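You operate a simulated robot arm through the tools that you are given. There is no shell and no other tool. Be economical: measure what you need, move in short steps, check, and stop when the job is done.

Carry out the task below with a simulated two-armed robot. There is one attempt and no reset: what you move stays moved.

TASK
Pick up the jug that says "OIL" from the clear end of the long bench with one hand, pass it to the other hand and put it on the shelf under the tap bench. Set down upright: jug.

Only the result counts: the job must be done as asked and must still hold three seconds after the hand-in. Knocking over, shifting, dropping, spilling or breaking anything else fails it.

THE ROBOT
Two 7-joint arms with two-finger parallel grippers on one trunk, on a base that drives. Base frame: it is fixed to the floor where the robot stands at the start and does not move with it; the origin is under the middle of the robot, x ahead of it, y to its left, z up. Lengths are in mm, angles in degrees, forces in N, time in s.
The left shoulder is at the start at [50, 177, 1154], the right one opposite. With the tool pointing down near the work surface each hand reaches from about 200 to 700 mm from the robot's upright axis, wherever it stands, measured 20 degrees to its own side. Places, roughly: shelf under the tap bench [-2500, 2100, 300]. Payload 3.43 kg a hand.
The TCP of each hand is the grasp point between the finger pads, 34 mm short of the fingertips. In the tool frame z runs along the fingers and y along their closing line. The gripper opens to 128 mm. The fingers are 24 mm wide and 12 mm thick; the gripper's body (48 by 130 mm) begins 96 mm behind the TCP.
Orientation is told as [roll, pitch, yaw] about the base's x, y, z axes, in that order, counted from this pose: with the fingers straight down and closing along the base's y, the tool's x points along the base's -x, its y along +y and its z along -z.

THE INTERFACE
- The arms move only by the tool jog_arm. It takes "left_motion", "right_motion" or both (then of equal length, played together; a hand with none holds still); each is a list of rows, each a list of 7 numbers: the turn, a rotation vector about the tool's x, y, z in degrees, then the shift along the tool's x, y, z in mm, then the closure, from 0 (fully open) to 1 (shut). In form: [[rx, ry, rz, x, y, z, fingers], ...]. A call has 1 to 12 rows; each row shifts and turns the commanded pose from where the row before left it, along the tool's axes as they then stand. Each row takes 0.2 s and may step no farther than 50 mm and 8.6 degrees from the row before; otherwise, or with a gripper value out of range, the whole call is refused. Where a pose cannot be reached the arm comes as near as it can. A force on the tool above 40 N (or 10 N above the force at the start of the call, whichever is more), or a blocked arm, ends the call early, and 0.2 s more pass. Each finger travels about 108 mm/s and halts on what it meets, pressing with about 37 N; the grip force reading is that of the motor and also rises with nothing between the fingers. The clock runs only during rows and for 0.2 s after the last one: add rows that do not move to give the fingers time. It gives the time, the measured TCP pose, the force on the tool (base axes), the opening and the grip force at its end, in the units of the frame above (readings bear some noise), with the torque about the TCP (base axes, N m) and any sound that the robot's microphone picked up.
- Cameras (640 x 400 px; columns grow to the right, rows downward): "scene" is now at [165.1, 4.6, 1353.8]; the picture's right is [-0.05, -1.00, 0.00], its down [-0.33, 0.02, -0.94] and it looks along [0.94, -0.05, -0.33] (base axes); focal length 214 px, centre (320, 200). "left" rides on the left gripper at [76, 11, -160] in its tool frame; the picture's right is [-0.15, 0.99, 0.00], its down [-0.88, -0.13, -0.46] and it looks along [-0.45, -0.07, 0.89] (tool axes); focal length 234 px, centre (320, 200). "right" rides on the right gripper at [76, -11, -160] in its tool frame; the picture's right is [0.15, 0.99, 0.00], its down [-0.88, 0.13, -0.46] and it looks along [-0.45, 0.07, 0.89] (tool axes); focal length 234 px, centre (320, 200). There is no depth. A picture from a camera that has moved, and an enlarged one, comes with that camera's place and axes in the base frame and with its lens. The place of the scene camera against the robot may be out by one fixed shift of up to 18 mm in any direction.
- snapshot(camera): a new picture of that camera. No time passes.
- slide_trunk(by): slides the trunk up (or, below 0, down) by that many mm; the arms and the scene camera ride with it, the base frame stays. It gives what a move gives, with no picture.
- steer(legs): drives the robot by 1 to 6 legs, each [ahead, turn to the left] in mm and degrees, along the robot's own axes; the way and the turn of a leg run together, so that a leg with both is an arc; at most 1500 mm and 180 degrees a leg. The arms and the cameras ride along, it lands a little off, and it stops where it bumps. It gives what a move gives.
- turn_head(pan, tilt): turns the head with the scene camera to pan (to the left, within 80 degrees either way) and tilt (down, from -29 to 69), counted from straight ahead of the robot. It gives what a move gives.
- zoom(camera, box): a new picture of the part [left, top, right, bottom] of that camera's present view, enlarged. No time passes.
- sign_off(): hands the job in; it is judged then, once.

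Work in short steps. Places have to be worked out from the pictures, the camera data and where the tool is seen: move nearer, look again, correct. Check each grasp and each placing, and mend what went wrong. You have 120 turns and 88 pictures in all, those below and enlarged ones among them. Open the grippers and draw the arms clear of the work before you hand the job in, unless the task says otherwise; then end with one line.

The tools are called by a JSON object that holds its "op" and its "data". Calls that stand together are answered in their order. jog_arm: Moves the arms, as the interface text tells. Its arguments: {"type":"object","properties":{"left_motion":{"type":"array","items":{"type":"array","items":{"type":"number"}}},"right_motion":{"type":"array","items":{"type":"array","items":{"type":"number"}}}},"required":[]} The other tools are called the same way: slide_trunk (by) slides the trunk up or down; steer (legs) drives the base; turn_head (pan, tilt) turns the head that bears the scene camera; snapshot (camera) takes a picture; zoom (camera, box) takes an enlarged picture of a part of a camera's view; sign_off () hands the job in.

At the start:

```text
clock: 0.0
left_eef_pos: [390.0, 206.0, 1160.5]
left_ee_rot: [-0.2, 0.0, 0.0]
left_force: [-0.3, 0.8, 0.0]
left_torque: [0.02, 0.0, 0.0]
left_gripper_width: 127.9
left_grip_force: 0.1
right_eef_pos: [295.4, -73.1, 1251.8]
right_ee_rot: [0.1, 0.0, 0.0]
right_force: [-0.7, -0.2, 0.1]
right_torque: [0.02, -0.01, -0.03]
right_gripper_width: 128.2
right_grip_force: 0.0
trunk travel left (down, up): [-325.0, 76.0]
robot x, y, heading: [-0.7, 1.9, -0.1]
head pan, tilt: [-3.0, 19.2]
```

scene: 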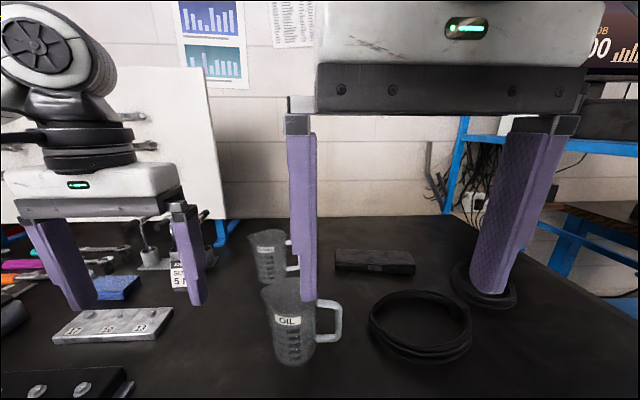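
right: 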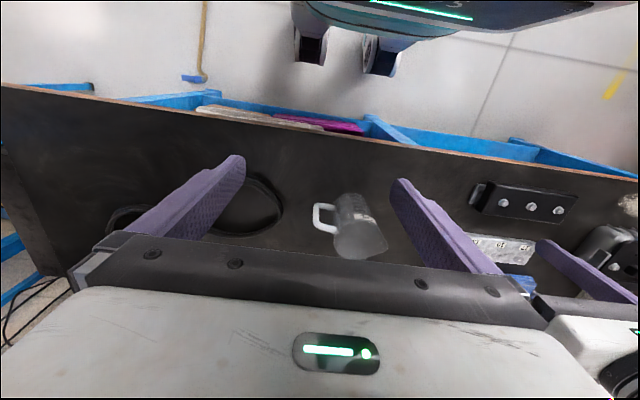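
left: 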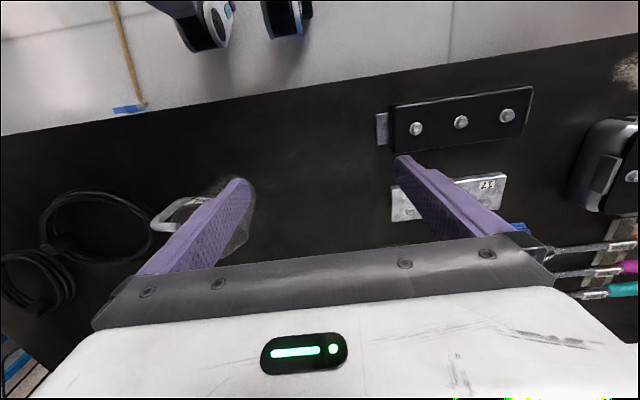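

The OIL jug seems to be in the front and another jug stands behind it. I zoom to read them.

{"op": "zoom", "data": {"camera": "scene", "box": [220, 210, 380, 380]}}

{"op": "zoom", "data": {"camera": "right", "box": [240, 150, 440, 290]}}

```text
2.35 times, centred on (300, 295) of scene
camera zoom: at [165.1, 4.6, 1353.8], right [-0.05, -1.0, 0.0], down [-0.33, 0.02, -0.94], along [0.94, -0.05, -0.33], focal length 505 px, centre (367, -24)
```

zoom: 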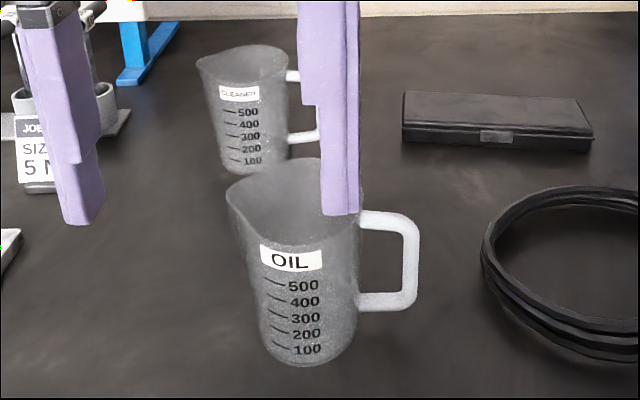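

```text
2.86 times, centred on (340, 220) of right
camera zoom: at [219.4, -85.4, 1411.2], right [-0.15, 0.99, 0.0], down [0.88, 0.13, 0.46], along [0.45, 0.07, -0.89], focal length 669 px, centre (263, 143)
```

zoom: 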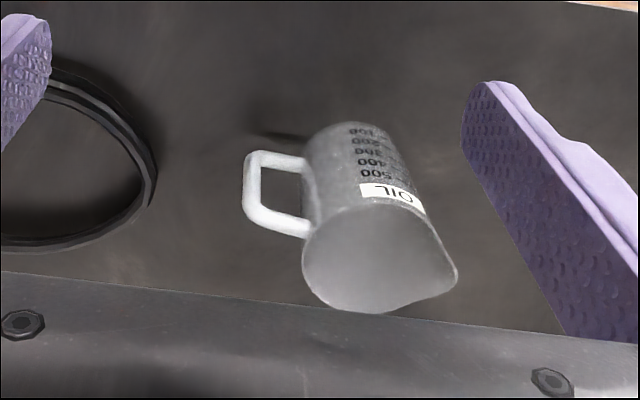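

The front jug is OIL, at about [485, 30], roughly 125 mm high and 80–95 mm wide, with its handle toward -y. I look to the left for the tap bench before moving.

{"op": "turn_head", "data": {"pan": 80, "tilt": 15}}

{"op": "snapshot", "data": {"camera": "scene"}}

{"op": "turn_head", "data": {"pan": -5, "tilt": 45}}

{"op": "snapshot", "data": {"camera": "scene"}}

```text
clock: 1.6
left_eef_pos: [389.3, 206.5, 1159.5]
left_ee_rot: [-0.2, 0.1, 0.1]
left_force: [-0.5, -0.3, 0.2]
left_torque: [-0.01, -0.02, 0.0]
left_gripper_width: 128.1
left_grip_force: 0.0
right_eef_pos: [296.3, -73.5, 1251.5]
right_ee_rot: [0.2, -0.2, 0.0]
right_force: [1.0, 0.1, 0.0]
right_torque: [0.04, 0.0, 0.02]
right_gripper_width: 127.9
right_grip_force: 0.0
trunk travel left (down, up): [-325.0, 76.0]
robot x, y, heading: [-1.8, 2.5, -0.1]
head pan, tilt: [80.0, 15.0]
```

```text
82 pictures are left
camera scene: at [88.3, 101.5, 1360.6], right [0.98, -0.17, 0.0], down [-0.05, -0.25, -0.97], along [0.17, 0.95, -0.26], focal length 214 px, centre (320, 200)
```

scene: 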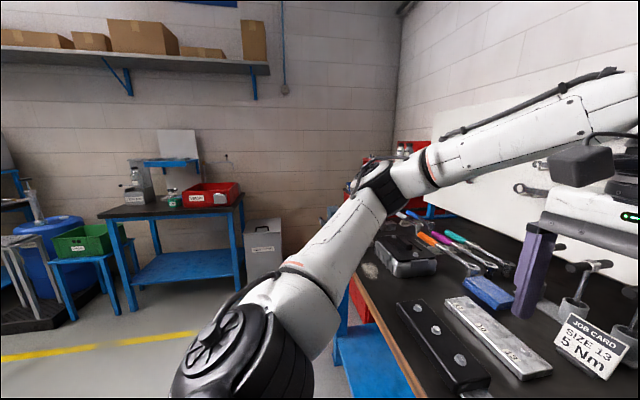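

```text
clock: 3.2
left_eef_pos: [388.6, 205.9, 1159.5]
left_ee_rot: [-0.2, 0.0, 0.2]
left_force: [-1.0, 0.0, 0.3]
left_torque: [-0.02, 0.03, 0.02]
left_gripper_width: 128.0
left_grip_force: 0.1
right_eef_pos: [295.8, -73.4, 1252.6]
right_ee_rot: [0.1, -0.1, 0.0]
right_force: [0.7, 0.1, 0.6]
right_torque: [0.02, 0.01, 0.0]
right_gripper_width: 128.0
right_grip_force: 0.1
trunk travel left (down, up): [-325.0, 76.0]
robot x, y, heading: [2.5, -2.3, -0.0]
head pan, tilt: [-5.0, 45.0]
```

```text
81 pictures are left
camera scene: at [153.0, 2.5, 1313.8], right [-0.09, -1.0, 0.0], down [-0.7, 0.06, -0.71], along [0.7, -0.06, -0.71], focal length 214 px, centre (320, 200)
```

scene: 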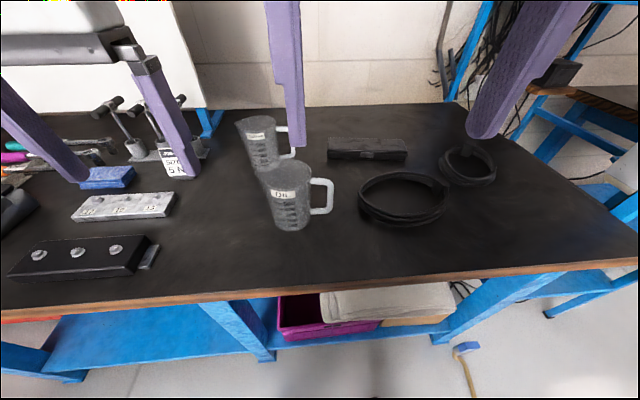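

The tap bench lies behind to the left, and I'll look for it later. Bench edge is at x≈295. I rotate the right hand by -80° yaw in place so the fingers will straddle the jug along x, clear of the handle.

{"op": "jog_arm", "data": {"right_motion": [[0, 0, 8, 0, 0, 0, 0], [0, 0, 8, 0, 0, 0, 0], [0, 0, 8, 0, 0, 0, 0], [0, 0, 8, 0, 0, 0, 0], [0, 0, 8, 0, 0, 0, 0], [0, 0, 8, 0, 0, 0, 0], [0, 0, 8, 0, 0, 0, 0], [0, 0, 8, 0, 0, 0, 0], [0, 0, 8, 0, 0, 0, 0], [0, 0, 8, 0, 0, 0, 0]]}}

```text
clock: 4.0
left_eef_pos: [388.9, 207.0, 1159.6]
left_ee_rot: [-0.1, 0.0, 0.1]
left_force: [0.6, -0.1, -0.7]
left_torque: [0.0, -0.01, 0.01]
left_gripper_width: 128.1
left_grip_force: 0.0
right_eef_pos: [293.4, -77.5, 1253.1]
right_ee_rot: [-0.1, -0.4, -23.6]
right_force: [-5.3, -28.1, -6.7]
right_torque: [4.6, -1.6, 2.78]
right_gripper_width: 128.2
right_grip_force: 0.0
trunk travel left (down, up): [-325.0, 76.0]
robot x, y, heading: [-2.5, 1.0, 0.2]
head pan, tilt: [-5.0, 45.0]
stopped in row 4 (right hand): the force on the tool passed its limit (the readings are from after the stop); the commanded pose is now the measured one
```

The right hand met something while turning, pushed toward -y. I look at what is near it.

{"op": "turn_head", "data": {"pan": 0, "tilt": 10}}

{"op": "snapshot", "data": {"camera": "scene"}}

```text
clock: 5.0
left_eef_pos: [389.8, 205.5, 1160.3]
left_ee_rot: [-0.1, 0.0, 0.0]
left_force: [0.7, -0.4, 1.2]
left_torque: [-0.03, 0.0, -0.02]
left_gripper_width: 127.8
left_grip_force: 0.1
right_eef_pos: [293.5, -75.5, 1250.7]
right_ee_rot: [-0.1, -0.1, -24.0]
right_force: [-0.4, 0.3, -0.4]
right_torque: [-0.01, 0.0, 0.02]
right_gripper_width: 127.8
right_grip_force: 0.0
trunk travel left (down, up): [-325.0, 76.0]
robot x, y, heading: [-0.2, -1.0, 0.1]
head pan, tilt: [0.0, 10.0]
```

```text
80 pictures are left
camera scene: at [165.0, 9.5, 1368.7], right [0.0, -1.0, 0.0], down [-0.17, 0.0, -0.98], along [0.98, 0.0, -0.17], focal length 214 px, centre (320, 200)
```

scene: 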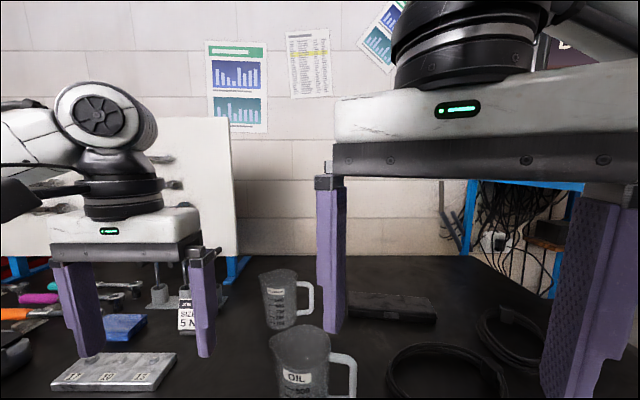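

The hand's camera bracket probably touched the head. I move the right hand 150 mm forward and a little right, then finish turning it.

{"op": "jog_arm", "data": {"right_motion": [[0, 0, 0, -36, 11, 0, 0], [0, 0, 0, -36, 11, 0, 0], [0, 0, 0, -36, 11, 0, 0], [0, 0, 0, -36, 11, 0, 0], [0, 0, 8, 0, 0, 0, 0], [0, 0, 8, 0, 0, 0, 0], [0, 0, 8, 0, 0, 0, 0], [0, 0, 8, 0, 0, 0, 0], [0, 0, 8, 0, 0, 0, 0], [0, 0, 8, 0, 0, 0, 0], [0, 0, 8, 0, 0, 0, 0]]}}

{"op": "snapshot", "data": {"camera": "right"}}

```text
clock: 7.5
left_eef_pos: [389.9, 207.0, 1159.4]
left_ee_rot: [-0.1, 0.0, 0.1]
left_force: [-0.1, 1.0, 0.6]
left_torque: [0.0, 0.0, -0.03]
left_gripper_width: 128.1
left_grip_force: 0.0
right_eef_pos: [443.7, -95.8, 1251.3]
right_ee_rot: [0.1, 0.0, -80.2]
right_force: [0.5, 0.0, 0.2]
right_torque: [0.01, 0.01, -0.03]
right_gripper_width: 127.8
right_grip_force: 0.0
trunk travel left (down, up): [-325.0, 76.0]
robot x, y, heading: [-0.9, -0.0, -0.1]
head pan, tilt: [0.0, 10.0]
```

```text
79 pictures are left
camera right: at [419.3, -22.6, 1411.8], right [0.95, 0.31, 0.0], down [0.28, -0.85, 0.46], along [0.14, -0.43, -0.89], focal length 234 px, centre (320, 200)
```

right: 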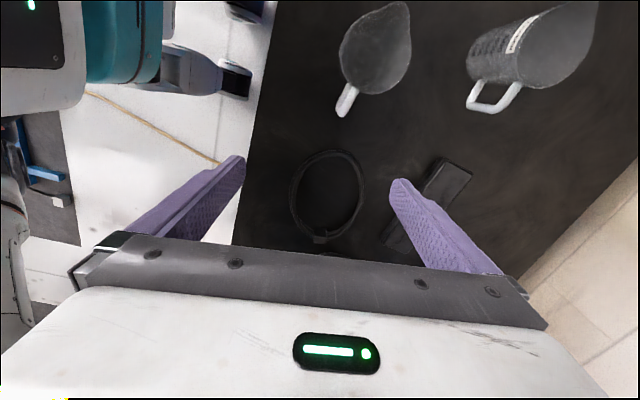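

The view gives the rim centre at about [480, 31] and 95 mm across, with the handle at azimuth about -107°. I move the right hand over it and the left hand out of the way.

{"op": "jog_arm", "data": {"right_motion": [[0, 0, 0, 30, 14.5, 0, 0], [0, 0, 0, 30, 14.5, 0, 0], [0, 0, 0, 30, 14.5, 0, 0], [0, 0, 0, 28, 14, 0, 0], [0, 0, 0, 0, 0, 0, 0]], "left_motion": [[0, 0, 0, 0, 30, 0, 0], [0, 0, 0, 0, 30, 0, 0], [0, 0, 0, 0, 30, 0, 0], [0, 0, 0, 0, 10, 0, 0], [0, 0, 0, 0, 0, 0, 0]]}}

{"op": "snapshot", "data": {"camera": "right"}}

{"op": "turn_head", "data": {"pan": 0, "tilt": 25}}

{"op": "snapshot", "data": {"camera": "scene"}}

```text
clock: 8.7
left_eef_pos: [389.3, 306.1, 1161.5]
left_ee_rot: [-0.1, 0.0, 0.1]
left_force: [-0.4, -0.6, 0.0]
left_torque: [-0.01, 0.02, -0.01]
left_gripper_width: 128.1
left_grip_force: 0.1
right_eef_pos: [483.8, 15.2, 1265.7]
right_ee_rot: [1.3, 1.8, -81.4]
right_force: [0.1, -0.2, -0.5]
right_torque: [0.03, 0.0, -0.02]
right_gripper_width: 128.0
right_grip_force: 0.1
trunk travel left (down, up): [-325.0, 76.0]
robot x, y, heading: [-2.3, -1.0, -0.1]
head pan, tilt: [0.0, 10.0]
```

```text
78 pictures are left
camera right: at [458.6, 82.7, 1429.0], right [0.96, 0.29, 0.03], down [0.25, -0.87, 0.43], along [0.15, -0.41, -0.9], focal length 234 px, centre (320, 200)
```

right: 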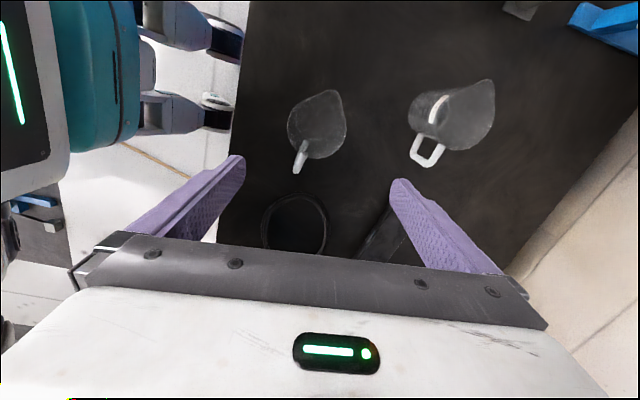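

```text
clock: 9.4
left_eef_pos: [389.0, 306.2, 1162.5]
left_ee_rot: [-0.1, 0.0, 0.1]
left_force: [0.0, -0.5, 0.2]
left_torque: [0.0, -0.01, 0.02]
left_gripper_width: 128.1
left_grip_force: 0.0
right_eef_pos: [485.0, 14.7, 1262.9]
right_ee_rot: [1.1, 1.4, -81.6]
right_force: [0.5, -0.3, 0.7]
right_torque: [0.02, -0.03, 0.02]
right_gripper_width: 127.7
right_grip_force: 0.0
trunk travel left (down, up): [-325.0, 76.0]
robot x, y, heading: [-2.3, -0.3, 0.1]
head pan, tilt: [0.0, 25.0]
```

```text
77 pictures are left
camera scene: at [164.1, 9.4, 1344.4], right [0.0, -1.0, 0.0], down [-0.42, 0.0, -0.91], along [0.91, 0.0, -0.42], focal length 214 px, centre (320, 200)
```

scene: 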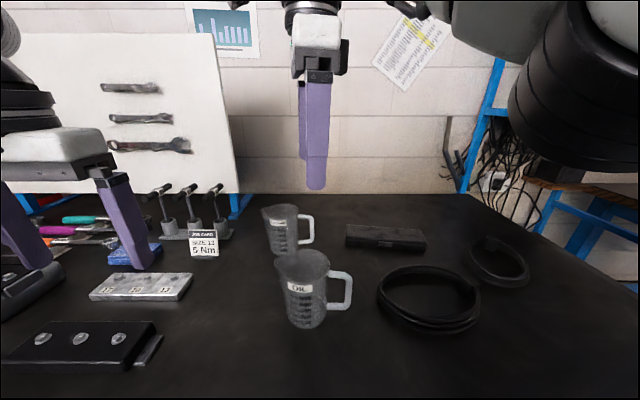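

Jug rim centre confirmed at [481, 30]; the arm fell a bit short up there. I descend 110 mm and see where it lands.

{"op": "jog_arm", "data": {"right_motion": [[0, 0, 0, 0, 0, 40, 0], [0, 0, 0, 0, 0, 40, 0], [0, 0, 0, 0, 0, 30, 0], [0, 0, 0, 0, 0, 0, 0], [0, 0, 0, 0, 0, 0, 0]]}}

```text
clock: 10.6
left_eef_pos: [387.7, 306.3, 1162.1]
left_ee_rot: [-0.1, 0.0, 0.1]
left_force: [-0.1, -0.5, 0.0]
left_torque: [-0.01, 0.01, -0.04]
left_gripper_width: 127.9
left_grip_force: 0.1
right_eef_pos: [481.8, 29.4, 1140.2]
right_ee_rot: [0.1, -0.1, -80.1]
right_force: [0.5, 0.7, 0.1]
right_torque: [-0.01, 0.0, -0.02]
right_gripper_width: 128.2
right_grip_force: 0.1
trunk travel left (down, up): [-325.0, 76.0]
robot x, y, heading: [4.2, -0.5, 0.1]
head pan, tilt: [0.0, 25.0]
```

Now on target at [481, 30, 1140]. I check the alignment before descending around the jug.

{"op": "snapshot", "data": {"camera": "right"}}

{"op": "snapshot", "data": {"camera": "scene"}}

```text
76 pictures are left
camera right: at [457.1, 101.6, 1300.7], right [0.95, 0.31, 0.0], down [0.28, -0.84, 0.46], along [0.15, -0.43, -0.89], focal length 234 px, centre (320, 200)
```

right: 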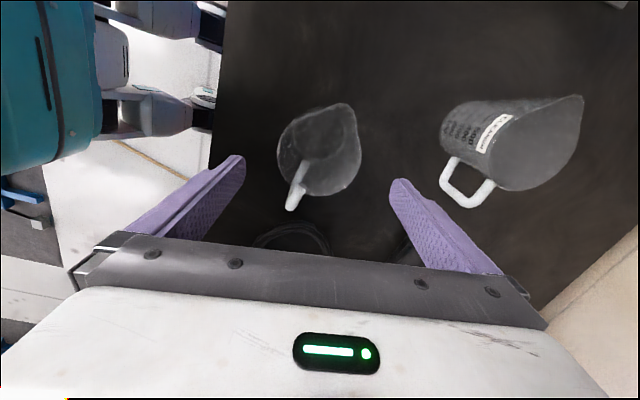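

```text
75 pictures are left
camera scene: at [164.2, 9.5, 1344.4], right [0.0, -1.0, 0.0], down [-0.42, 0.0, -0.91], along [0.91, 0.0, -0.42], focal length 214 px, centre (320, 200)
```

scene: 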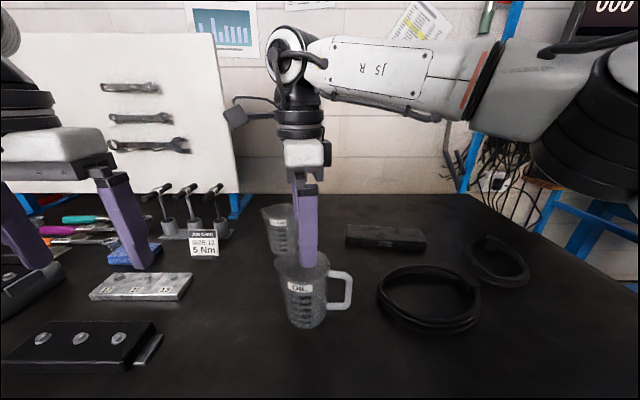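

Aligned: fingers on both sides of the rim, handle clear. I descend 118 mm with fingers open.

{"op": "jog_arm", "data": {"right_motion": [[0, 0, 0, 0, 0, 30, 0], [0, 0, 0, 0, 0, 30, 0], [0, 0, 0, 0, 0, 30, 0], [0, 0, 0, 0, 0, 28, 0], [0, 0, 0, 0, 0, 0, 0]]}}

{"op": "snapshot", "data": {"camera": "right"}}

{"op": "zoom", "data": {"camera": "scene", "box": [220, 190, 400, 340]}}

```text
clock: 11.8
left_eef_pos: [387.2, 305.2, 1161.8]
left_ee_rot: [0.0, 0.0, 0.0]
left_force: [0.2, -0.2, 0.3]
left_torque: [0.0, 0.02, 0.0]
left_gripper_width: 128.2
left_grip_force: 0.2
right_eef_pos: [480.1, 30.3, 1023.9]
right_ee_rot: [0.1, 0.0, -80.1]
right_force: [-0.4, 0.8, 0.1]
right_torque: [0.02, -0.01, -0.04]
right_gripper_width: 128.0
right_grip_force: 0.0
trunk travel left (down, up): [-325.0, 76.0]
robot x, y, heading: [-0.3, -2.9, 0.0]
head pan, tilt: [0.0, 25.0]
```

```text
74 pictures are left
camera right: at [455.4, 103.6, 1182.8], right [0.95, 0.31, 0.0], down [0.28, -0.84, 0.46], along [0.15, -0.43, -0.89], focal length 234 px, centre (320, 200)
```

right: 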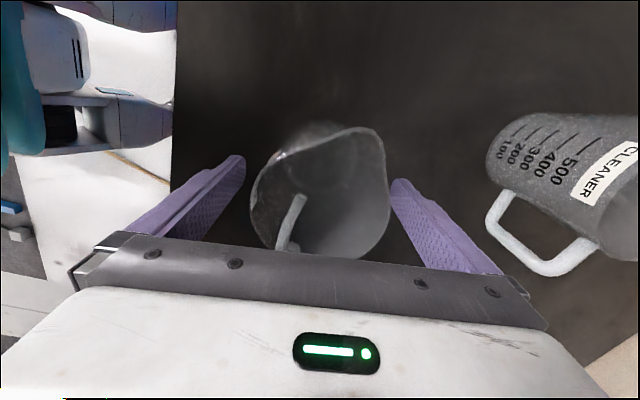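

```text
2.67 times, centred on (310, 265) of scene
camera zoom: at [164.0, 9.6, 1344.4], right [0.0, -1.0, 0.0], down [-0.42, 0.0, -0.91], along [0.91, 0.0, -0.42], focal length 572 px, centre (347, 27)
```

zoom: 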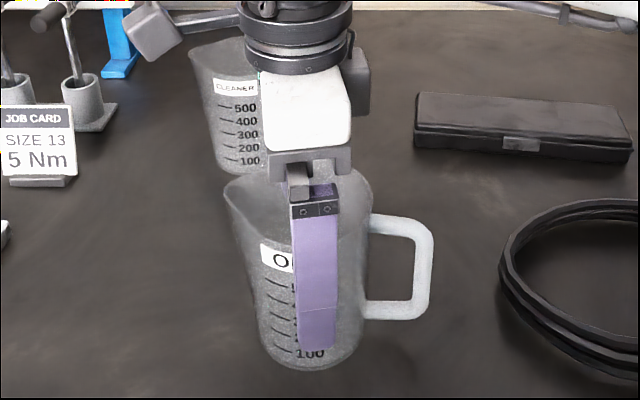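

Fingers straddle the rim centrally. Closing now.

{"op": "jog_arm", "data": {"right_motion": [[0, 0, 0, 0, 0, 0, 1], [0, 0, 0, 0, 0, 0, 1], [0, 0, 0, 0, 0, 0, 1], [0, 0, 0, 0, 0, 0, 1]]}}

```text
clock: 12.8
left_eef_pos: [389.3, 305.2, 1161.4]
left_ee_rot: [-0.1, 0.1, 0.2]
left_force: [0.1, 0.6, 0.8]
left_torque: [0.01, 0.01, 0.02]
left_gripper_width: 128.0
left_grip_force: 0.0
right_eef_pos: [479.5, 31.9, 1023.4]
right_ee_rot: [0.1, -0.1, -80.0]
right_force: [0.7, -0.2, 0.0]
right_torque: [0.02, 0.0, 0.0]
right_gripper_width: 86.6
right_grip_force: 36.5
trunk travel left (down, up): [-325.0, 76.0]
robot x, y, heading: [-0.5, 1.1, 0.0]
head pan, tilt: [0.0, 25.0]
```

The jug is held at 86.6 mm width. I lift 40 mm gently to test the grip.

{"op": "jog_arm", "data": {"right_motion": [[0, 0, 0, 0, 0, -10, 1], [0, 0, 0, 0, 0, -15, 1], [0, 0, 0, 0, 0, -15, 1], [0, 0, 0, 0, 0, 0, 1]]}}

{"op": "snapshot", "data": {"camera": "scene"}}

```text
clock: 13.8
left_eef_pos: [388.4, 305.5, 1160.7]
left_ee_rot: [-0.1, 0.0, 0.1]
left_force: [0.5, -0.3, 0.5]
left_torque: [-0.03, 0.03, 0.03]
left_gripper_width: 127.7
left_grip_force: 0.0
right_eef_pos: [480.2, 32.2, 1064.6]
right_ee_rot: [0.1, -0.1, -80.1]
right_force: [0.5, 0.4, -1.4]
right_torque: [0.06, -0.02, 0.01]
right_gripper_width: 86.8
right_grip_force: 37.1
trunk travel left (down, up): [-325.0, 76.0]
robot x, y, heading: [-4.0, 0.7, -0.0]
head pan, tilt: [0.0, 25.0]
```

```text
72 pictures are left
camera scene: at [164.3, 9.5, 1344.3], right [0.0, -1.0, 0.0], down [-0.42, 0.0, -0.91], along [0.91, 0.0, -0.42], focal length 214 px, centre (320, 200)
```

scene: 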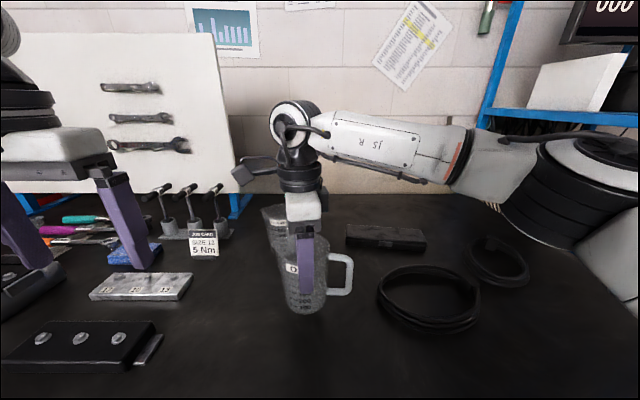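

Grip holds (about 1.5 N load, so the jug is empty). I bring the jug up and to [530, -40, 1125], turning it so the handle points away from the left hand. Meanwhile the left hand turns by -45° yaw and starts tilting toward the horizontal.

{"op": "jog_arm", "data": {"right_motion": [[0, 0, 0, 0, 0, -30, 1], [0, 0, 0, 0, 0, -30, 1], [0, 0, 0, -26.5, 12.2, 0, 1], [0, 0, 0, -26.5, 12.2, 0, 1], [0, 0, 0, -26.5, 12.2, 0, 1], [0, 0, -7.5, 0, 0, 0, 1], [0, 0, -7.5, 0, 0, 0, 1], [0, 0, -7.5, 0, 0, 0, 1], [0, 0, -7.5, 0, 0, 0, 1], [0, 0, -7.5, 0, 0, 0, 1], [0, 0, -7.5, 0, 0, 0, 1], [0, 0, 0, 0, 0, 0, 1]], "left_motion": [[0, 0, 7.5, 0, 0, 0, 0], [0, 0, 7.5, 0, 0, 0, 0], [0, 0, 7.5, 0, 0, 0, 0], [0, 0, 7.5, 0, 0, 0, 0], [0, 0, 7.5, 0, 0, 0, 0], [0, 0, 7.5, 0, 0, 0, 0], [0, -8, 0, 0, 0, 0, 0], [0, -8, 0, 0, 0, 0, 0], [0, -8, 0, 0, 0, 0, 0], [0, -8, 0, 0, 0, 0, 0], [0, -8, 0, 0, 0, 0, 0], [0, 0, 0, 0, 0, 0, 0]]}}

{"op": "snapshot", "data": {"camera": "scene"}}

```text
clock: 16.4
left_eef_pos: [388.6, 306.0, 1158.8]
left_ee_rot: [-0.1, -40.1, -44.9]
left_force: [0.3, -0.7, 0.2]
left_torque: [0.01, 0.03, 0.0]
left_gripper_width: 128.2
left_grip_force: 0.0
right_eef_pos: [530.9, -40.2, 1123.9]
right_ee_rot: [0.1, 0.0, -34.9]
right_force: [-0.4, 0.0, -0.5]
right_torque: [0.03, -0.01, 0.01]
right_gripper_width: 86.5
right_grip_force: 37.0
trunk travel left (down, up): [-325.0, 76.0]
robot x, y, heading: [2.6, 0.6, -0.0]
head pan, tilt: [0.0, 25.0]
```

```text
71 pictures are left
camera scene: at [164.5, 9.3, 1344.3], right [0.0, -1.0, 0.0], down [-0.42, 0.0, -0.91], along [0.91, 0.0, -0.42], focal length 214 px, centre (320, 200)
```

scene: 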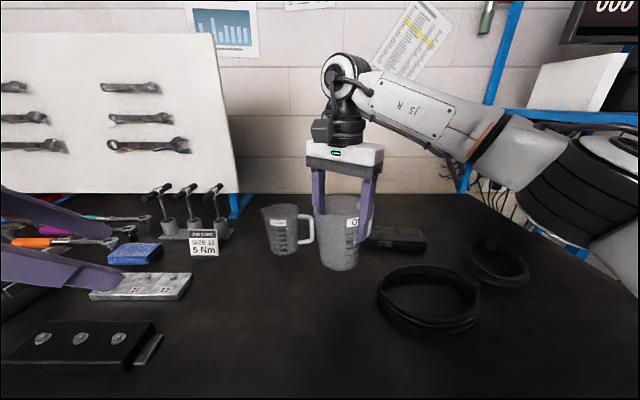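

Jug is upright and steady. I finish the left tilt to 65° and bring the left hand to a standoff 130 mm behind the jug along its approach line.

{"op": "jog_arm", "data": {"left_motion": [[0, -6.25, 0, 0, 0, 0, 0], [0, -6.25, 0, 0, 0, 0, 0], [0, -6.25, 0, 0, 0, 0, 0], [0, -6.25, 0, 0, 0, 0, 0], [0, 0, 0, -8.9, -24, 37.7, 0], [0, 0, 0, -8.9, -24, 37.7, 0], [0, 0, 0, -8.9, -24, 37.7, 0], [0, 0, 0, -8.9, -24, 37.7, 0], [0, 0, 0, -8.9, -24, 37.7, 0], [0, 0, 0, -8.9, -24, 37.7, 0], [0, 0, 0, 0, 0, 0, 0]]}}

{"op": "snapshot", "data": {"camera": "scene"}}

{"op": "snapshot", "data": {"camera": "left"}}

```text
clock: 18.8
left_eef_pos: [447.9, 39.7, 1112.0]
left_ee_rot: [-0.2, -65.1, -44.6]
left_force: [0.6, 0.2, 0.3]
left_torque: [0.01, 0.01, 0.02]
left_gripper_width: 128.0
left_grip_force: 0.0
right_eef_pos: [530.2, -40.1, 1122.9]
right_ee_rot: [0.0, -0.1, -35.0]
right_force: [-0.2, 0.6, -1.0]
right_torque: [0.0, 0.0, -0.01]
right_gripper_width: 86.0
right_grip_force: 37.4
trunk travel left (down, up): [-325.0, 76.0]
robot x, y, heading: [-4.1, 0.9, -0.1]
head pan, tilt: [0.0, 25.0]
```

```text
70 pictures are left
camera scene: at [164.0, 9.8, 1344.4], right [0.0, -1.0, 0.0], down [-0.42, 0.0, -0.91], along [0.91, 0.0, -0.42], focal length 214 px, centre (320, 200)
```

scene: 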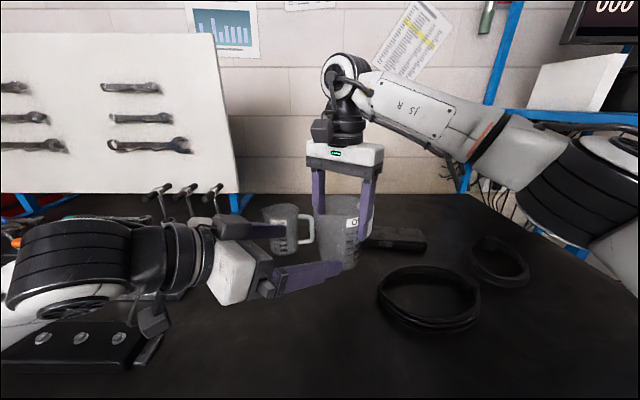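

```text
69 pictures are left
camera left: at [330.1, 175.0, 1110.8], right [0.74, 0.66, 0.13], down [-0.12, -0.06, 0.99], along [0.66, -0.75, 0.03], focal length 234 px, centre (320, 200)
```

left: 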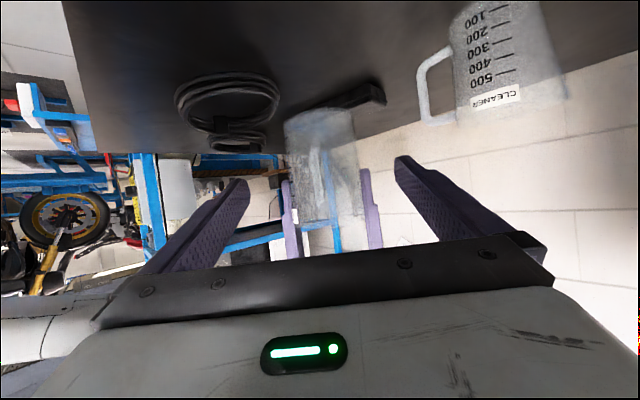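

The jug sits centred between the left fingers, and its base at z≈1021 matches my estimate. I move in 130 mm along the approach.

{"op": "jog_arm", "data": {"left_motion": [[0, 0, 0, 0, 2, 33, 0], [0, 0, 0, 0, 0, 33, 0], [0, 0, 0, 0, 0, 33, 0], [0, 0, 0, 0, 0, 31, 0], [0, 0, 0, 0, 0, 0, 0]]}}

{"op": "zoom", "data": {"camera": "scene", "box": [220, 130, 420, 300]}}

{"op": "snapshot", "data": {"camera": "left"}}

```text
clock: 20.0
left_eef_pos: [534.4, -38.5, 1057.4]
left_ee_rot: [-0.2, -65.0, -44.8]
left_force: [0.0, -0.2, -0.4]
left_torque: [0.01, 0.0, -0.02]
left_gripper_width: 128.1
left_grip_force: 0.1
right_eef_pos: [529.9, -39.9, 1123.7]
right_ee_rot: [-0.1, -0.1, -35.1]
right_force: [-0.8, -0.5, -1.1]
right_torque: [0.0, 0.02, 0.01]
right_gripper_width: 85.9
right_grip_force: 37.0
trunk travel left (down, up): [-325.0, 76.0]
robot x, y, heading: [1.8, -2.3, -0.1]
head pan, tilt: [0.0, 25.0]
```

```text
2.35 times, centred on (320, 215) of scene
camera zoom: at [164.1, 9.6, 1344.4], right [0.0, -1.0, 0.0], down [-0.42, 0.0, -0.91], along [0.91, 0.0, -0.42], focal length 505 px, centre (320, 165)
```

zoom: 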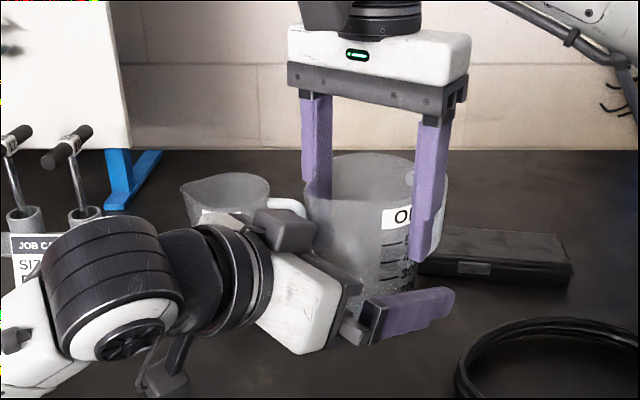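

```text
67 pictures are left
camera left: at [416.8, 95.3, 1054.8], right [0.74, 0.66, 0.13], down [-0.12, -0.06, 0.99], along [0.66, -0.75, 0.03], focal length 234 px, centre (320, 200)
```

left: 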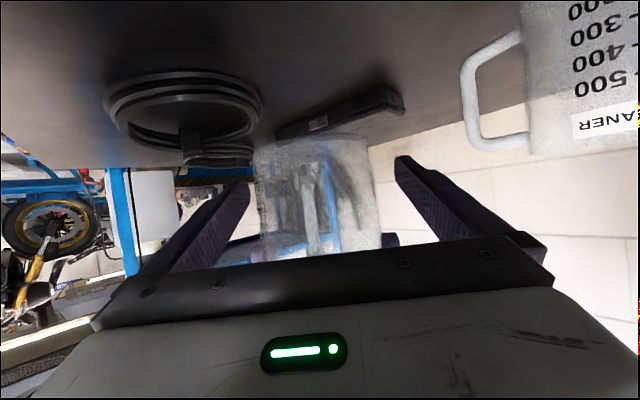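

Left fingers pass below the right fingertips on both sides of the jug. Closing the left hand.

{"op": "jog_arm", "data": {"left_motion": [[0, 0, 0, 0, 0, 0, 1], [0, 0, 0, 0, 0, 0, 1], [0, 0, 0, 0, 0, 0, 1], [0, 0, 0, 0, 0, 0, 1]]}}

{"op": "zoom", "data": {"camera": "scene", "box": [220, 130, 420, 300]}}

```text
clock: 21.0
left_eef_pos: [534.0, -39.1, 1057.1]
left_ee_rot: [-0.3, -64.9, -44.9]
left_force: [-8.1, -9.2, -1.0]
left_torque: [0.3, -0.27, -0.01]
left_gripper_width: 87.3
left_grip_force: 36.7
right_eef_pos: [530.3, -38.5, 1124.8]
right_ee_rot: [0.2, -0.1, -34.9]
right_force: [7.9, 8.4, 0.8]
right_torque: [0.29, -0.33, 0.0]
right_gripper_width: 86.1
right_grip_force: 36.9
trunk travel left (down, up): [-325.0, 76.0]
robot x, y, heading: [-0.6, 2.6, 0.1]
head pan, tilt: [0.0, 25.0]
```

```text
2.35 times, centred on (320, 215) of scene
camera zoom: at [164.2, 9.5, 1344.4], right [0.0, -1.0, 0.0], down [-0.42, 0.0, -0.91], along [0.91, 0.0, -0.42], focal length 505 px, centre (320, 165)
```

zoom: 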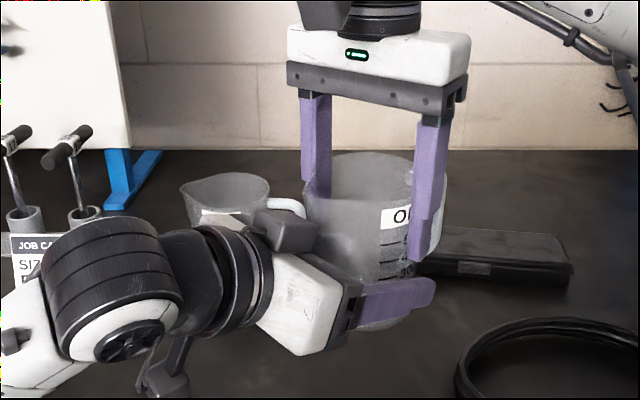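

Both hands hold the jug (87 mm), with a small sideways squeeze. I relieve it by 2 mm, then open the right hand fully.

{"op": "jog_arm", "data": {"left_motion": [[0, 0, 0, 0, -2, 0, 1], [0, 0, 0, 0, 0, 0, 1], [0, 0, 0, 0, 0, 0, 1], [0, 0, 0, 0, 0, 0, 1], [0, 0, 0, 0, 0, 0, 1]], "right_motion": [[0, 0, 0, 0, 0, 0, 1], [0, 0, 0, 0, 0, 0, 0.6], [0, 0, 0, 0, 0, 0, 0], [0, 0, 0, 0, 0, 0, 0], [0, 0, 0, 0, 0, 0, 0]]}}

{"op": "zoom", "data": {"camera": "scene", "box": [220, 130, 420, 300]}}

```text
clock: 22.2
left_eef_pos: [531.5, -40.6, 1056.6]
left_ee_rot: [-0.1, -65.0, -44.8]
left_force: [0.5, 0.1, -0.2]
left_torque: [0.02, -0.01, -0.01]
left_gripper_width: 87.2
left_grip_force: 36.8
right_eef_pos: [530.4, -40.2, 1123.9]
right_ee_rot: [-0.1, -0.1, -35.2]
right_force: [0.3, -0.3, 0.4]
right_torque: [-0.01, 0.02, -0.02]
right_gripper_width: 127.8
right_grip_force: 0.2
trunk travel left (down, up): [-325.0, 76.0]
robot x, y, heading: [0.3, 0.3, 0.2]
head pan, tilt: [0.0, 25.0]
```

```text
2.35 times, centred on (320, 215) of scene
camera zoom: at [164.2, 9.5, 1344.4], right [0.0, -1.0, 0.0], down [-0.42, 0.0, -0.91], along [0.91, 0.0, -0.42], focal length 505 px, centre (320, 165)
```

zoom: 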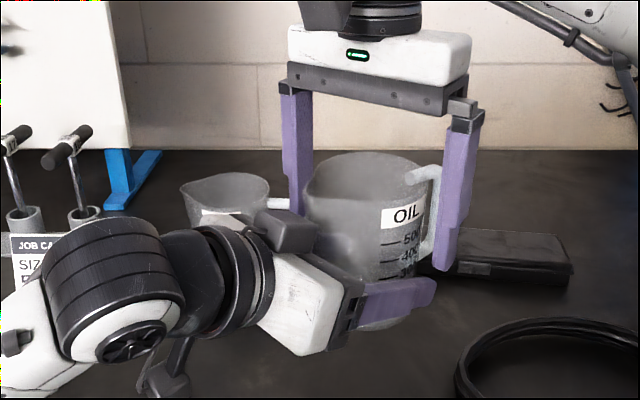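

Left hand holds the jug alone, upright. I raise the right hand straight up 95 mm.

{"op": "jog_arm", "data": {"right_motion": [[0, 0, 0, 0, 0, -25, 0], [0, 0, 0, 0, 0, -35, 0], [0, 0, 0, 0, 0, -35, 0], [0, 0, 0, 0, 0, 0, 0]], "left_motion": [[0, 0, 0, 0, 0, 0, 1], [0, 0, 0, 0, 0, 0, 1], [0, 0, 0, 0, 0, 0, 1], [0, 0, 0, 0, 0, 0, 1]]}}

{"op": "snapshot", "data": {"camera": "scene"}}

```text
clock: 23.2
left_eef_pos: [532.8, -40.5, 1057.1]
left_ee_rot: [-0.2, -65.0, -44.8]
left_force: [0.4, 0.6, 0.2]
left_torque: [0.02, -0.01, -0.02]
left_gripper_width: 87.1
left_grip_force: 36.7
right_eef_pos: [530.7, -39.4, 1221.0]
right_ee_rot: [0.2, -0.1, -35.0]
right_force: [-0.1, 0.3, -0.3]
right_torque: [0.01, 0.05, 0.02]
right_gripper_width: 127.9
right_grip_force: 0.1
trunk travel left (down, up): [-325.0, 76.0]
robot x, y, heading: [-3.2, 1.1, -0.2]
head pan, tilt: [0.0, 25.0]
```

```text
64 pictures are left
camera scene: at [164.6, 9.2, 1344.3], right [0.0, -1.0, 0.0], down [-0.42, 0.0, -0.91], along [0.91, 0.0, -0.42], focal length 214 px, centre (320, 200)
```

scene: 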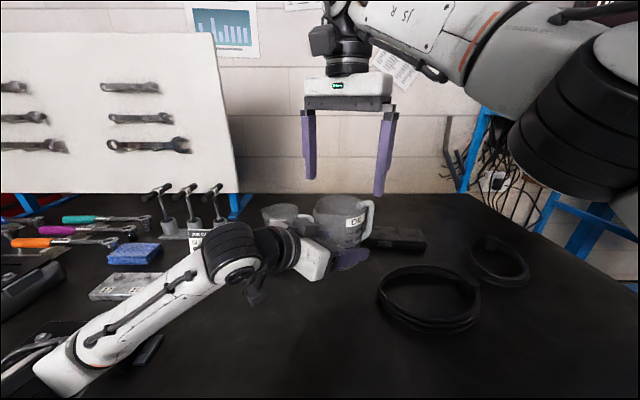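

I draw the right hand back to the right side, clear of the jug.

{"op": "jog_arm", "data": {"right_motion": [[0, 0, 0, 0, -43, 3, 0], [0, 0, 0, 0, -43, 3, 0], [0, 0, 0, 0, -43, 3, 0], [0, 0, 0, 0, -43, 3, 0], [0, 0, 0, 0, -43, 3, 0], [0, 0, 0, 0, -43, 3, 0], [0, 0, 0, 0, 0, 0, 0]]}}

{"op": "steer", "data": {"legs": [[-350, 0]]}}

{"op": "turn_head", "data": {"pan": 80, "tilt": 20}}

{"op": "snapshot", "data": {"camera": "scene"}}

```text
clock: 24.8
left_eef_pos: [533.9, -39.8, 1058.3]
left_ee_rot: [-0.2, -65.0, -44.8]
left_force: [1.0, 0.4, -0.5]
left_torque: [0.0, -0.01, -0.02]
left_gripper_width: 87.1
left_grip_force: 36.6
right_eef_pos: [383.1, -248.4, 1200.1]
right_ee_rot: [-0.1, 0.0, -35.0]
right_force: [0.0, 1.5, -0.8]
right_torque: [-0.01, -0.01, 0.0]
right_gripper_width: 127.8
right_grip_force: 0.0
trunk travel left (down, up): [-325.0, 76.0]
robot x, y, heading: [0.0, -0.1, -0.0]
head pan, tilt: [0.0, 25.0]
```

```text
clock: 27.1
left_eef_pos: [179.8, -41.8, 1056.7]
left_ee_rot: [-0.1, -65.1, -45.0]
left_force: [1.3, -0.6, -1.1]
left_torque: [0.0, 0.0, 0.0]
left_gripper_width: 87.3
left_grip_force: 36.9
right_eef_pos: [29.8, -251.1, 1202.2]
right_ee_rot: [0.1, -0.1, -35.3]
right_force: [-0.4, -0.1, -0.4]
right_torque: [-0.01, -0.02, -0.01]
right_gripper_width: 127.8
right_grip_force: 0.0
trunk travel left (down, up): [-325.0, 76.0]
robot x, y, heading: [-347.0, -0.7, -0.6]
head pan, tilt: [0.0, 25.0]
```

```text
clock: 28.6
left_eef_pos: [181.3, -41.8, 1057.2]
left_ee_rot: [-0.2, -65.0, -44.9]
left_force: [-0.1, -0.5, 1.0]
left_torque: [-0.01, 0.01, -0.01]
left_gripper_width: 87.2
left_grip_force: 36.9
right_eef_pos: [31.3, -250.9, 1201.7]
right_ee_rot: [0.0, -0.1, -35.3]
right_force: [0.5, -0.2, -0.3]
right_torque: [0.02, -0.02, 0.03]
right_gripper_width: 128.1
right_grip_force: 0.0
trunk travel left (down, up): [-325.0, 76.0]
robot x, y, heading: [-355.1, 1.5, -0.2]
head pan, tilt: [80.0, 20.0]
```

```text
63 pictures are left
camera scene: at [-262.8, 101.5, 1352.4], right [0.98, -0.18, 0.0], down [-0.06, -0.34, -0.94], along [0.17, 0.92, -0.34], focal length 214 px, centre (320, 200)
```

scene: 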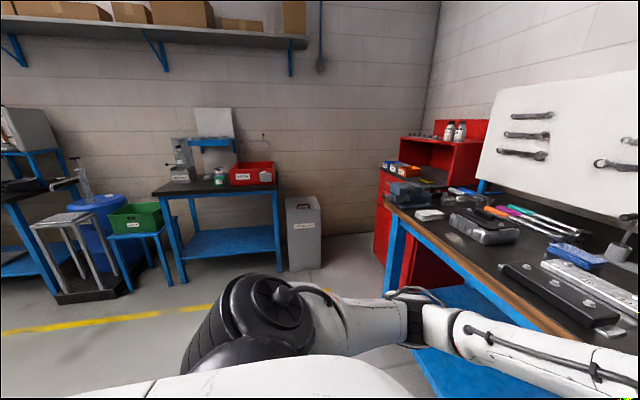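

The jug is off the bench. I turn the robot left by 110° toward the tap bench direction and look.

{"op": "steer", "data": {"legs": [[0, 110]]}}

{"op": "turn_head", "data": {"pan": 25, "tilt": 15}}

{"op": "snapshot", "data": {"camera": "scene"}}

```text
clock: 33.6
left_eef_pos: [-486.1, 517.4, 1055.8]
left_ee_rot: [-0.3, -65.0, 64.3]
left_force: [-1.0, 0.3, 0.1]
left_torque: [-0.02, -0.03, -0.02]
left_gripper_width: 86.8
left_grip_force: 36.8
right_eef_pos: [-241.0, 443.9, 1202.4]
right_ee_rot: [0.0, -0.1, 74.1]
right_force: [0.4, 0.2, 0.1]
right_torque: [-0.02, 0.02, -0.01]
right_gripper_width: 128.1
right_grip_force: 0.0
trunk travel left (down, up): [-325.0, 76.0]
robot x, y, heading: [-348.9, -2.5, 109.1]
head pan, tilt: [80.0, 20.0]
```

```text
clock: 34.9
left_eef_pos: [-486.9, 517.2, 1058.1]
left_ee_rot: [-0.2, -65.0, 64.4]
left_force: [-0.1, 1.0, -0.2]
left_torque: [-0.03, 0.02, 0.01]
left_gripper_width: 86.5
left_grip_force: 36.8
right_eef_pos: [-240.2, 444.8, 1201.1]
right_ee_rot: [0.0, -0.1, 73.9]
right_force: [0.1, 0.0, -0.2]
right_torque: [0.01, 0.01, -0.02]
right_gripper_width: 127.8
right_grip_force: 0.0
trunk travel left (down, up): [-325.0, 76.0]
robot x, y, heading: [-352.3, 1.7, 109.0]
head pan, tilt: [25.0, 15.0]
```

```text
62 pictures are left
camera scene: at [-437.2, 143.6, 1360.6], right [0.72, 0.7, 0.0], down [0.18, -0.19, -0.97], along [-0.67, 0.69, -0.26], focal length 214 px, centre (320, 200)
```

scene: 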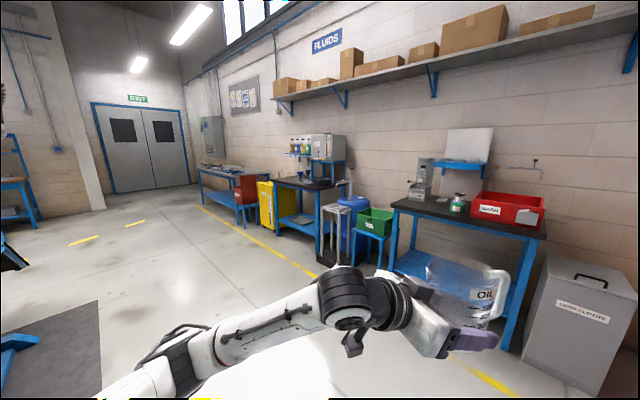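

I zoom on the benches along the fluids wall to find the tap bench.

{"op": "zoom", "data": {"camera": "scene", "box": [190, 120, 410, 270]}}

```text
2.67 times, centred on (300, 195) of scene
camera zoom: at [-437.2, 143.6, 1360.6], right [0.72, 0.7, 0.0], down [0.18, -0.19, -0.97], along [-0.67, 0.69, -0.26], focal length 572 px, centre (373, 213)
```

zoom: 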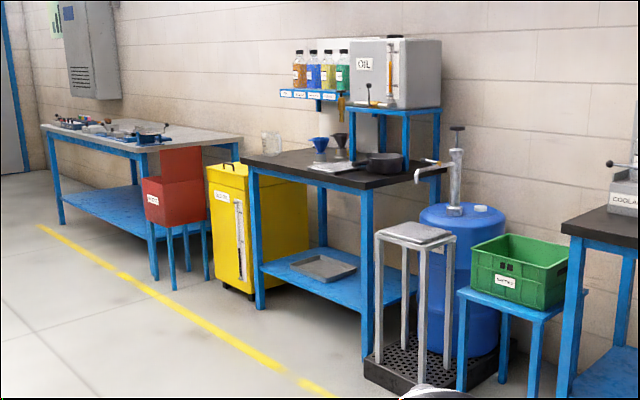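

The tap bench (OIL dispenser on top) has its shelf front edge at y≈1750, from x≈-2820 to -2045. A tray on it ends near x≈-2425, so free space is around [-2250, 1880]. The floor on the way is clear, so I drive to about [-2100, 900] and face +y.

{"op": "steer", "data": {"legs": [[0, 43.8], [1000, 0], [965, 0], [0, -62.8]]}}

{"op": "turn_head", "data": {"pan": 5, "tilt": 40}}

{"op": "snapshot", "data": {"camera": "scene"}}

```text
clock: 49.4
left_eef_pos: [-2069.5, 1411.2, 1057.4]
left_ee_rot: [-0.2, -65.0, 46.9]
left_force: [0.6, -0.5, -0.6]
left_torque: [0.02, 0.0, -0.04]
left_gripper_width: 86.0
left_grip_force: 37.0
right_eef_pos: [-1856.1, 1269.6, 1201.7]
right_ee_rot: [0.0, -0.2, 56.7]
right_force: [0.1, -0.4, -0.2]
right_torque: [0.04, 0.01, 0.0]
right_gripper_width: 128.2
right_grip_force: 0.1
trunk travel left (down, up): [-325.0, 76.0]
robot x, y, heading: [-2091.6, 877.2, 91.9]
head pan, tilt: [25.0, 15.0]
```

```text
clock: 50.3
left_eef_pos: [-2069.3, 1412.2, 1057.3]
left_ee_rot: [-0.2, -65.0, 47.0]
left_force: [-0.2, -1.0, -0.1]
left_torque: [0.0, 0.02, 0.0]
left_gripper_width: 85.7
left_grip_force: 37.1
right_eef_pos: [-1856.2, 1269.8, 1202.1]
right_ee_rot: [0.0, -0.2, 56.7]
right_force: [0.0, 0.1, 0.6]
right_torque: [-0.02, -0.01, -0.01]
right_gripper_width: 128.0
right_grip_force: 0.1
trunk travel left (down, up): [-325.0, 76.0]
robot x, y, heading: [-2092.7, 880.1, 91.8]
head pan, tilt: [5.0, 40.0]
```

```text
60 pictures are left
camera scene: at [-2104.2, 1042.9, 1321.1], right [0.99, 0.12, 0.0], down [0.08, -0.64, -0.77], along [-0.09, 0.76, -0.64], focal length 214 px, centre (320, 200)
```

scene: 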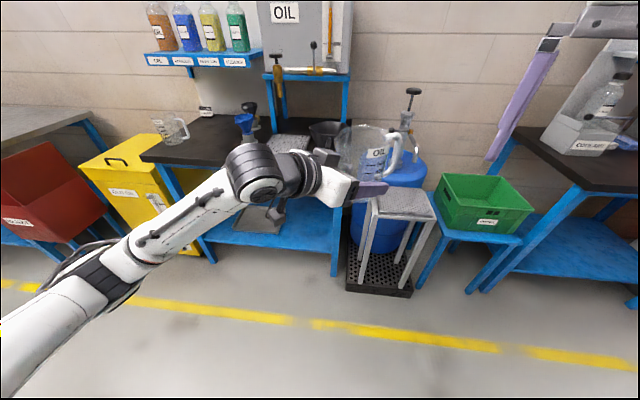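

Close now. Grip width fell slightly (87.3→85.7), so I check the jug in the hand.

{"op": "zoom", "data": {"camera": "scene", "box": [290, 100, 450, 230]}}

{"op": "snapshot", "data": {"camera": "left"}}

```text
3.08 times, centred on (370, 165) of scene
camera zoom: at [-2104.2, 1042.9, 1321.1], right [0.99, 0.12, 0.0], down [0.08, -0.64, -0.77], along [-0.09, 0.76, -0.64], focal length 660 px, centre (166, 308)
```

zoom: 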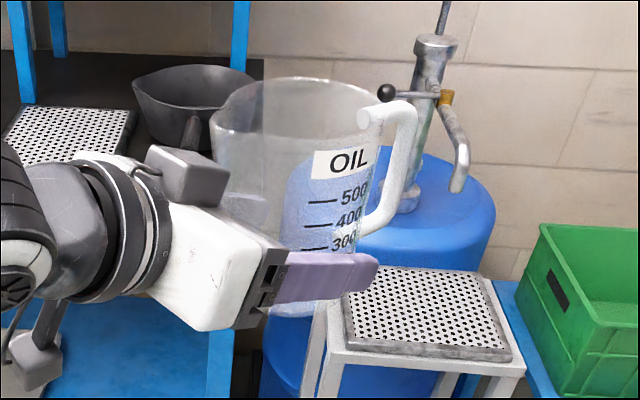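

```text
58 pictures are left
camera left: at [-2198.8, 1292.2, 1055.0], right [-0.68, 0.72, 0.13], down [0.07, -0.12, 0.99], along [0.73, 0.68, 0.03], focal length 234 px, centre (320, 200)
```

left: 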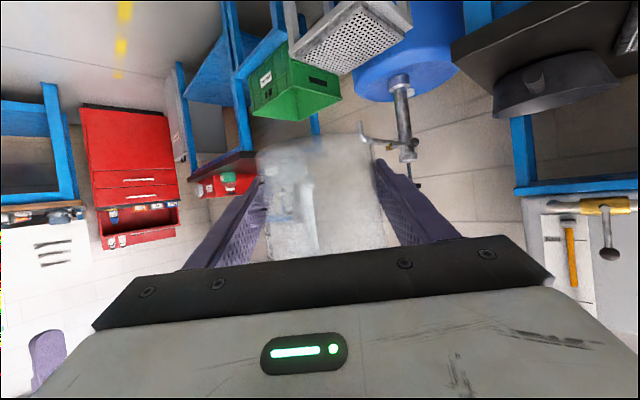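

The jug is still level in the hand. I lower the trunk fully, then look under the bench.

{"op": "slide_trunk", "data": {"by": -320}}

{"op": "turn_head", "data": {"pan": 10, "tilt": 35}}

{"op": "snapshot", "data": {"camera": "scene"}}

```text
clock: 53.5
left_eef_pos: [-2068.9, 1411.9, 737.8]
left_ee_rot: [-0.1, -64.9, 47.0]
left_force: [0.3, 0.4, 0.0]
left_torque: [0.01, -0.01, 0.02]
left_gripper_width: 85.5
left_grip_force: 36.5
right_eef_pos: [-1855.8, 1268.3, 881.4]
right_ee_rot: [0.0, -0.2, 56.7]
right_force: [-0.2, -0.3, -0.7]
right_torque: [-0.01, -0.02, -0.03]
right_gripper_width: 127.9
right_grip_force: 0.1
trunk travel left (down, up): [-5.0, 396.0]
robot x, y, heading: [-2096.9, 878.4, 91.7]
head pan, tilt: [5.0, 40.0]
```

```text
clock: 54.1
left_eef_pos: [-2069.9, 1412.5, 737.3]
left_ee_rot: [-0.2, -65.0, 47.0]
left_force: [-0.2, 0.5, 0.2]
left_torque: [-0.03, 0.01, -0.02]
left_gripper_width: 85.6
left_grip_force: 36.6
right_eef_pos: [-1853.9, 1269.6, 880.9]
right_ee_rot: [0.0, 0.0, 56.5]
right_force: [0.5, -0.3, 0.0]
right_torque: [0.01, 0.02, 0.0]
right_gripper_width: 127.8
right_grip_force: 0.1
trunk travel left (down, up): [-5.0, 396.0]
robot x, y, heading: [-2095.5, 881.6, 91.8]
head pan, tilt: [10.0, 35.0]
```

```text
57 pictures are left
camera scene: at [-2112.0, 1044.6, 1008.6], right [0.98, 0.2, 0.0], down [0.12, -0.56, -0.82], along [-0.17, 0.8, -0.57], focal length 214 px, centre (320, 200)
```

scene: 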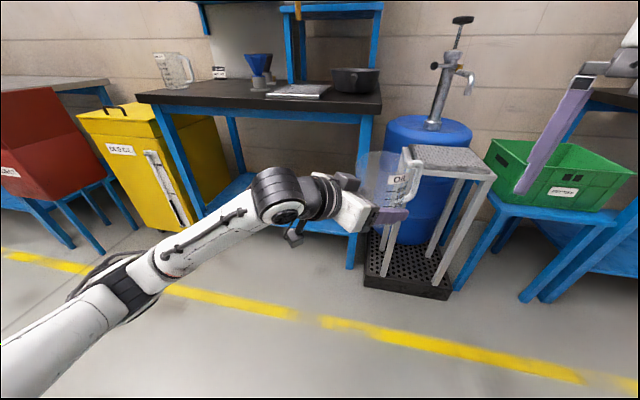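

I zoom on the shelf region visible around the arm.

{"op": "zoom", "data": {"camera": "scene", "box": [170, 90, 400, 260]}}

```text
2.35 times, centred on (285, 175) of scene
camera zoom: at [-2112.0, 1044.6, 1008.6], right [0.98, 0.2, 0.0], down [0.12, -0.56, -0.82], along [-0.17, 0.8, -0.57], focal length 505 px, centre (402, 259)
```

zoom: 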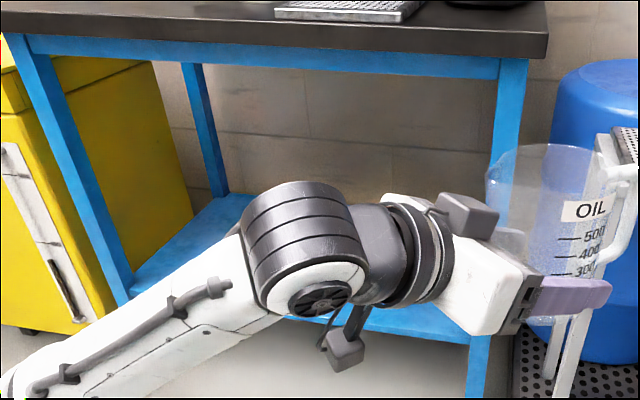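

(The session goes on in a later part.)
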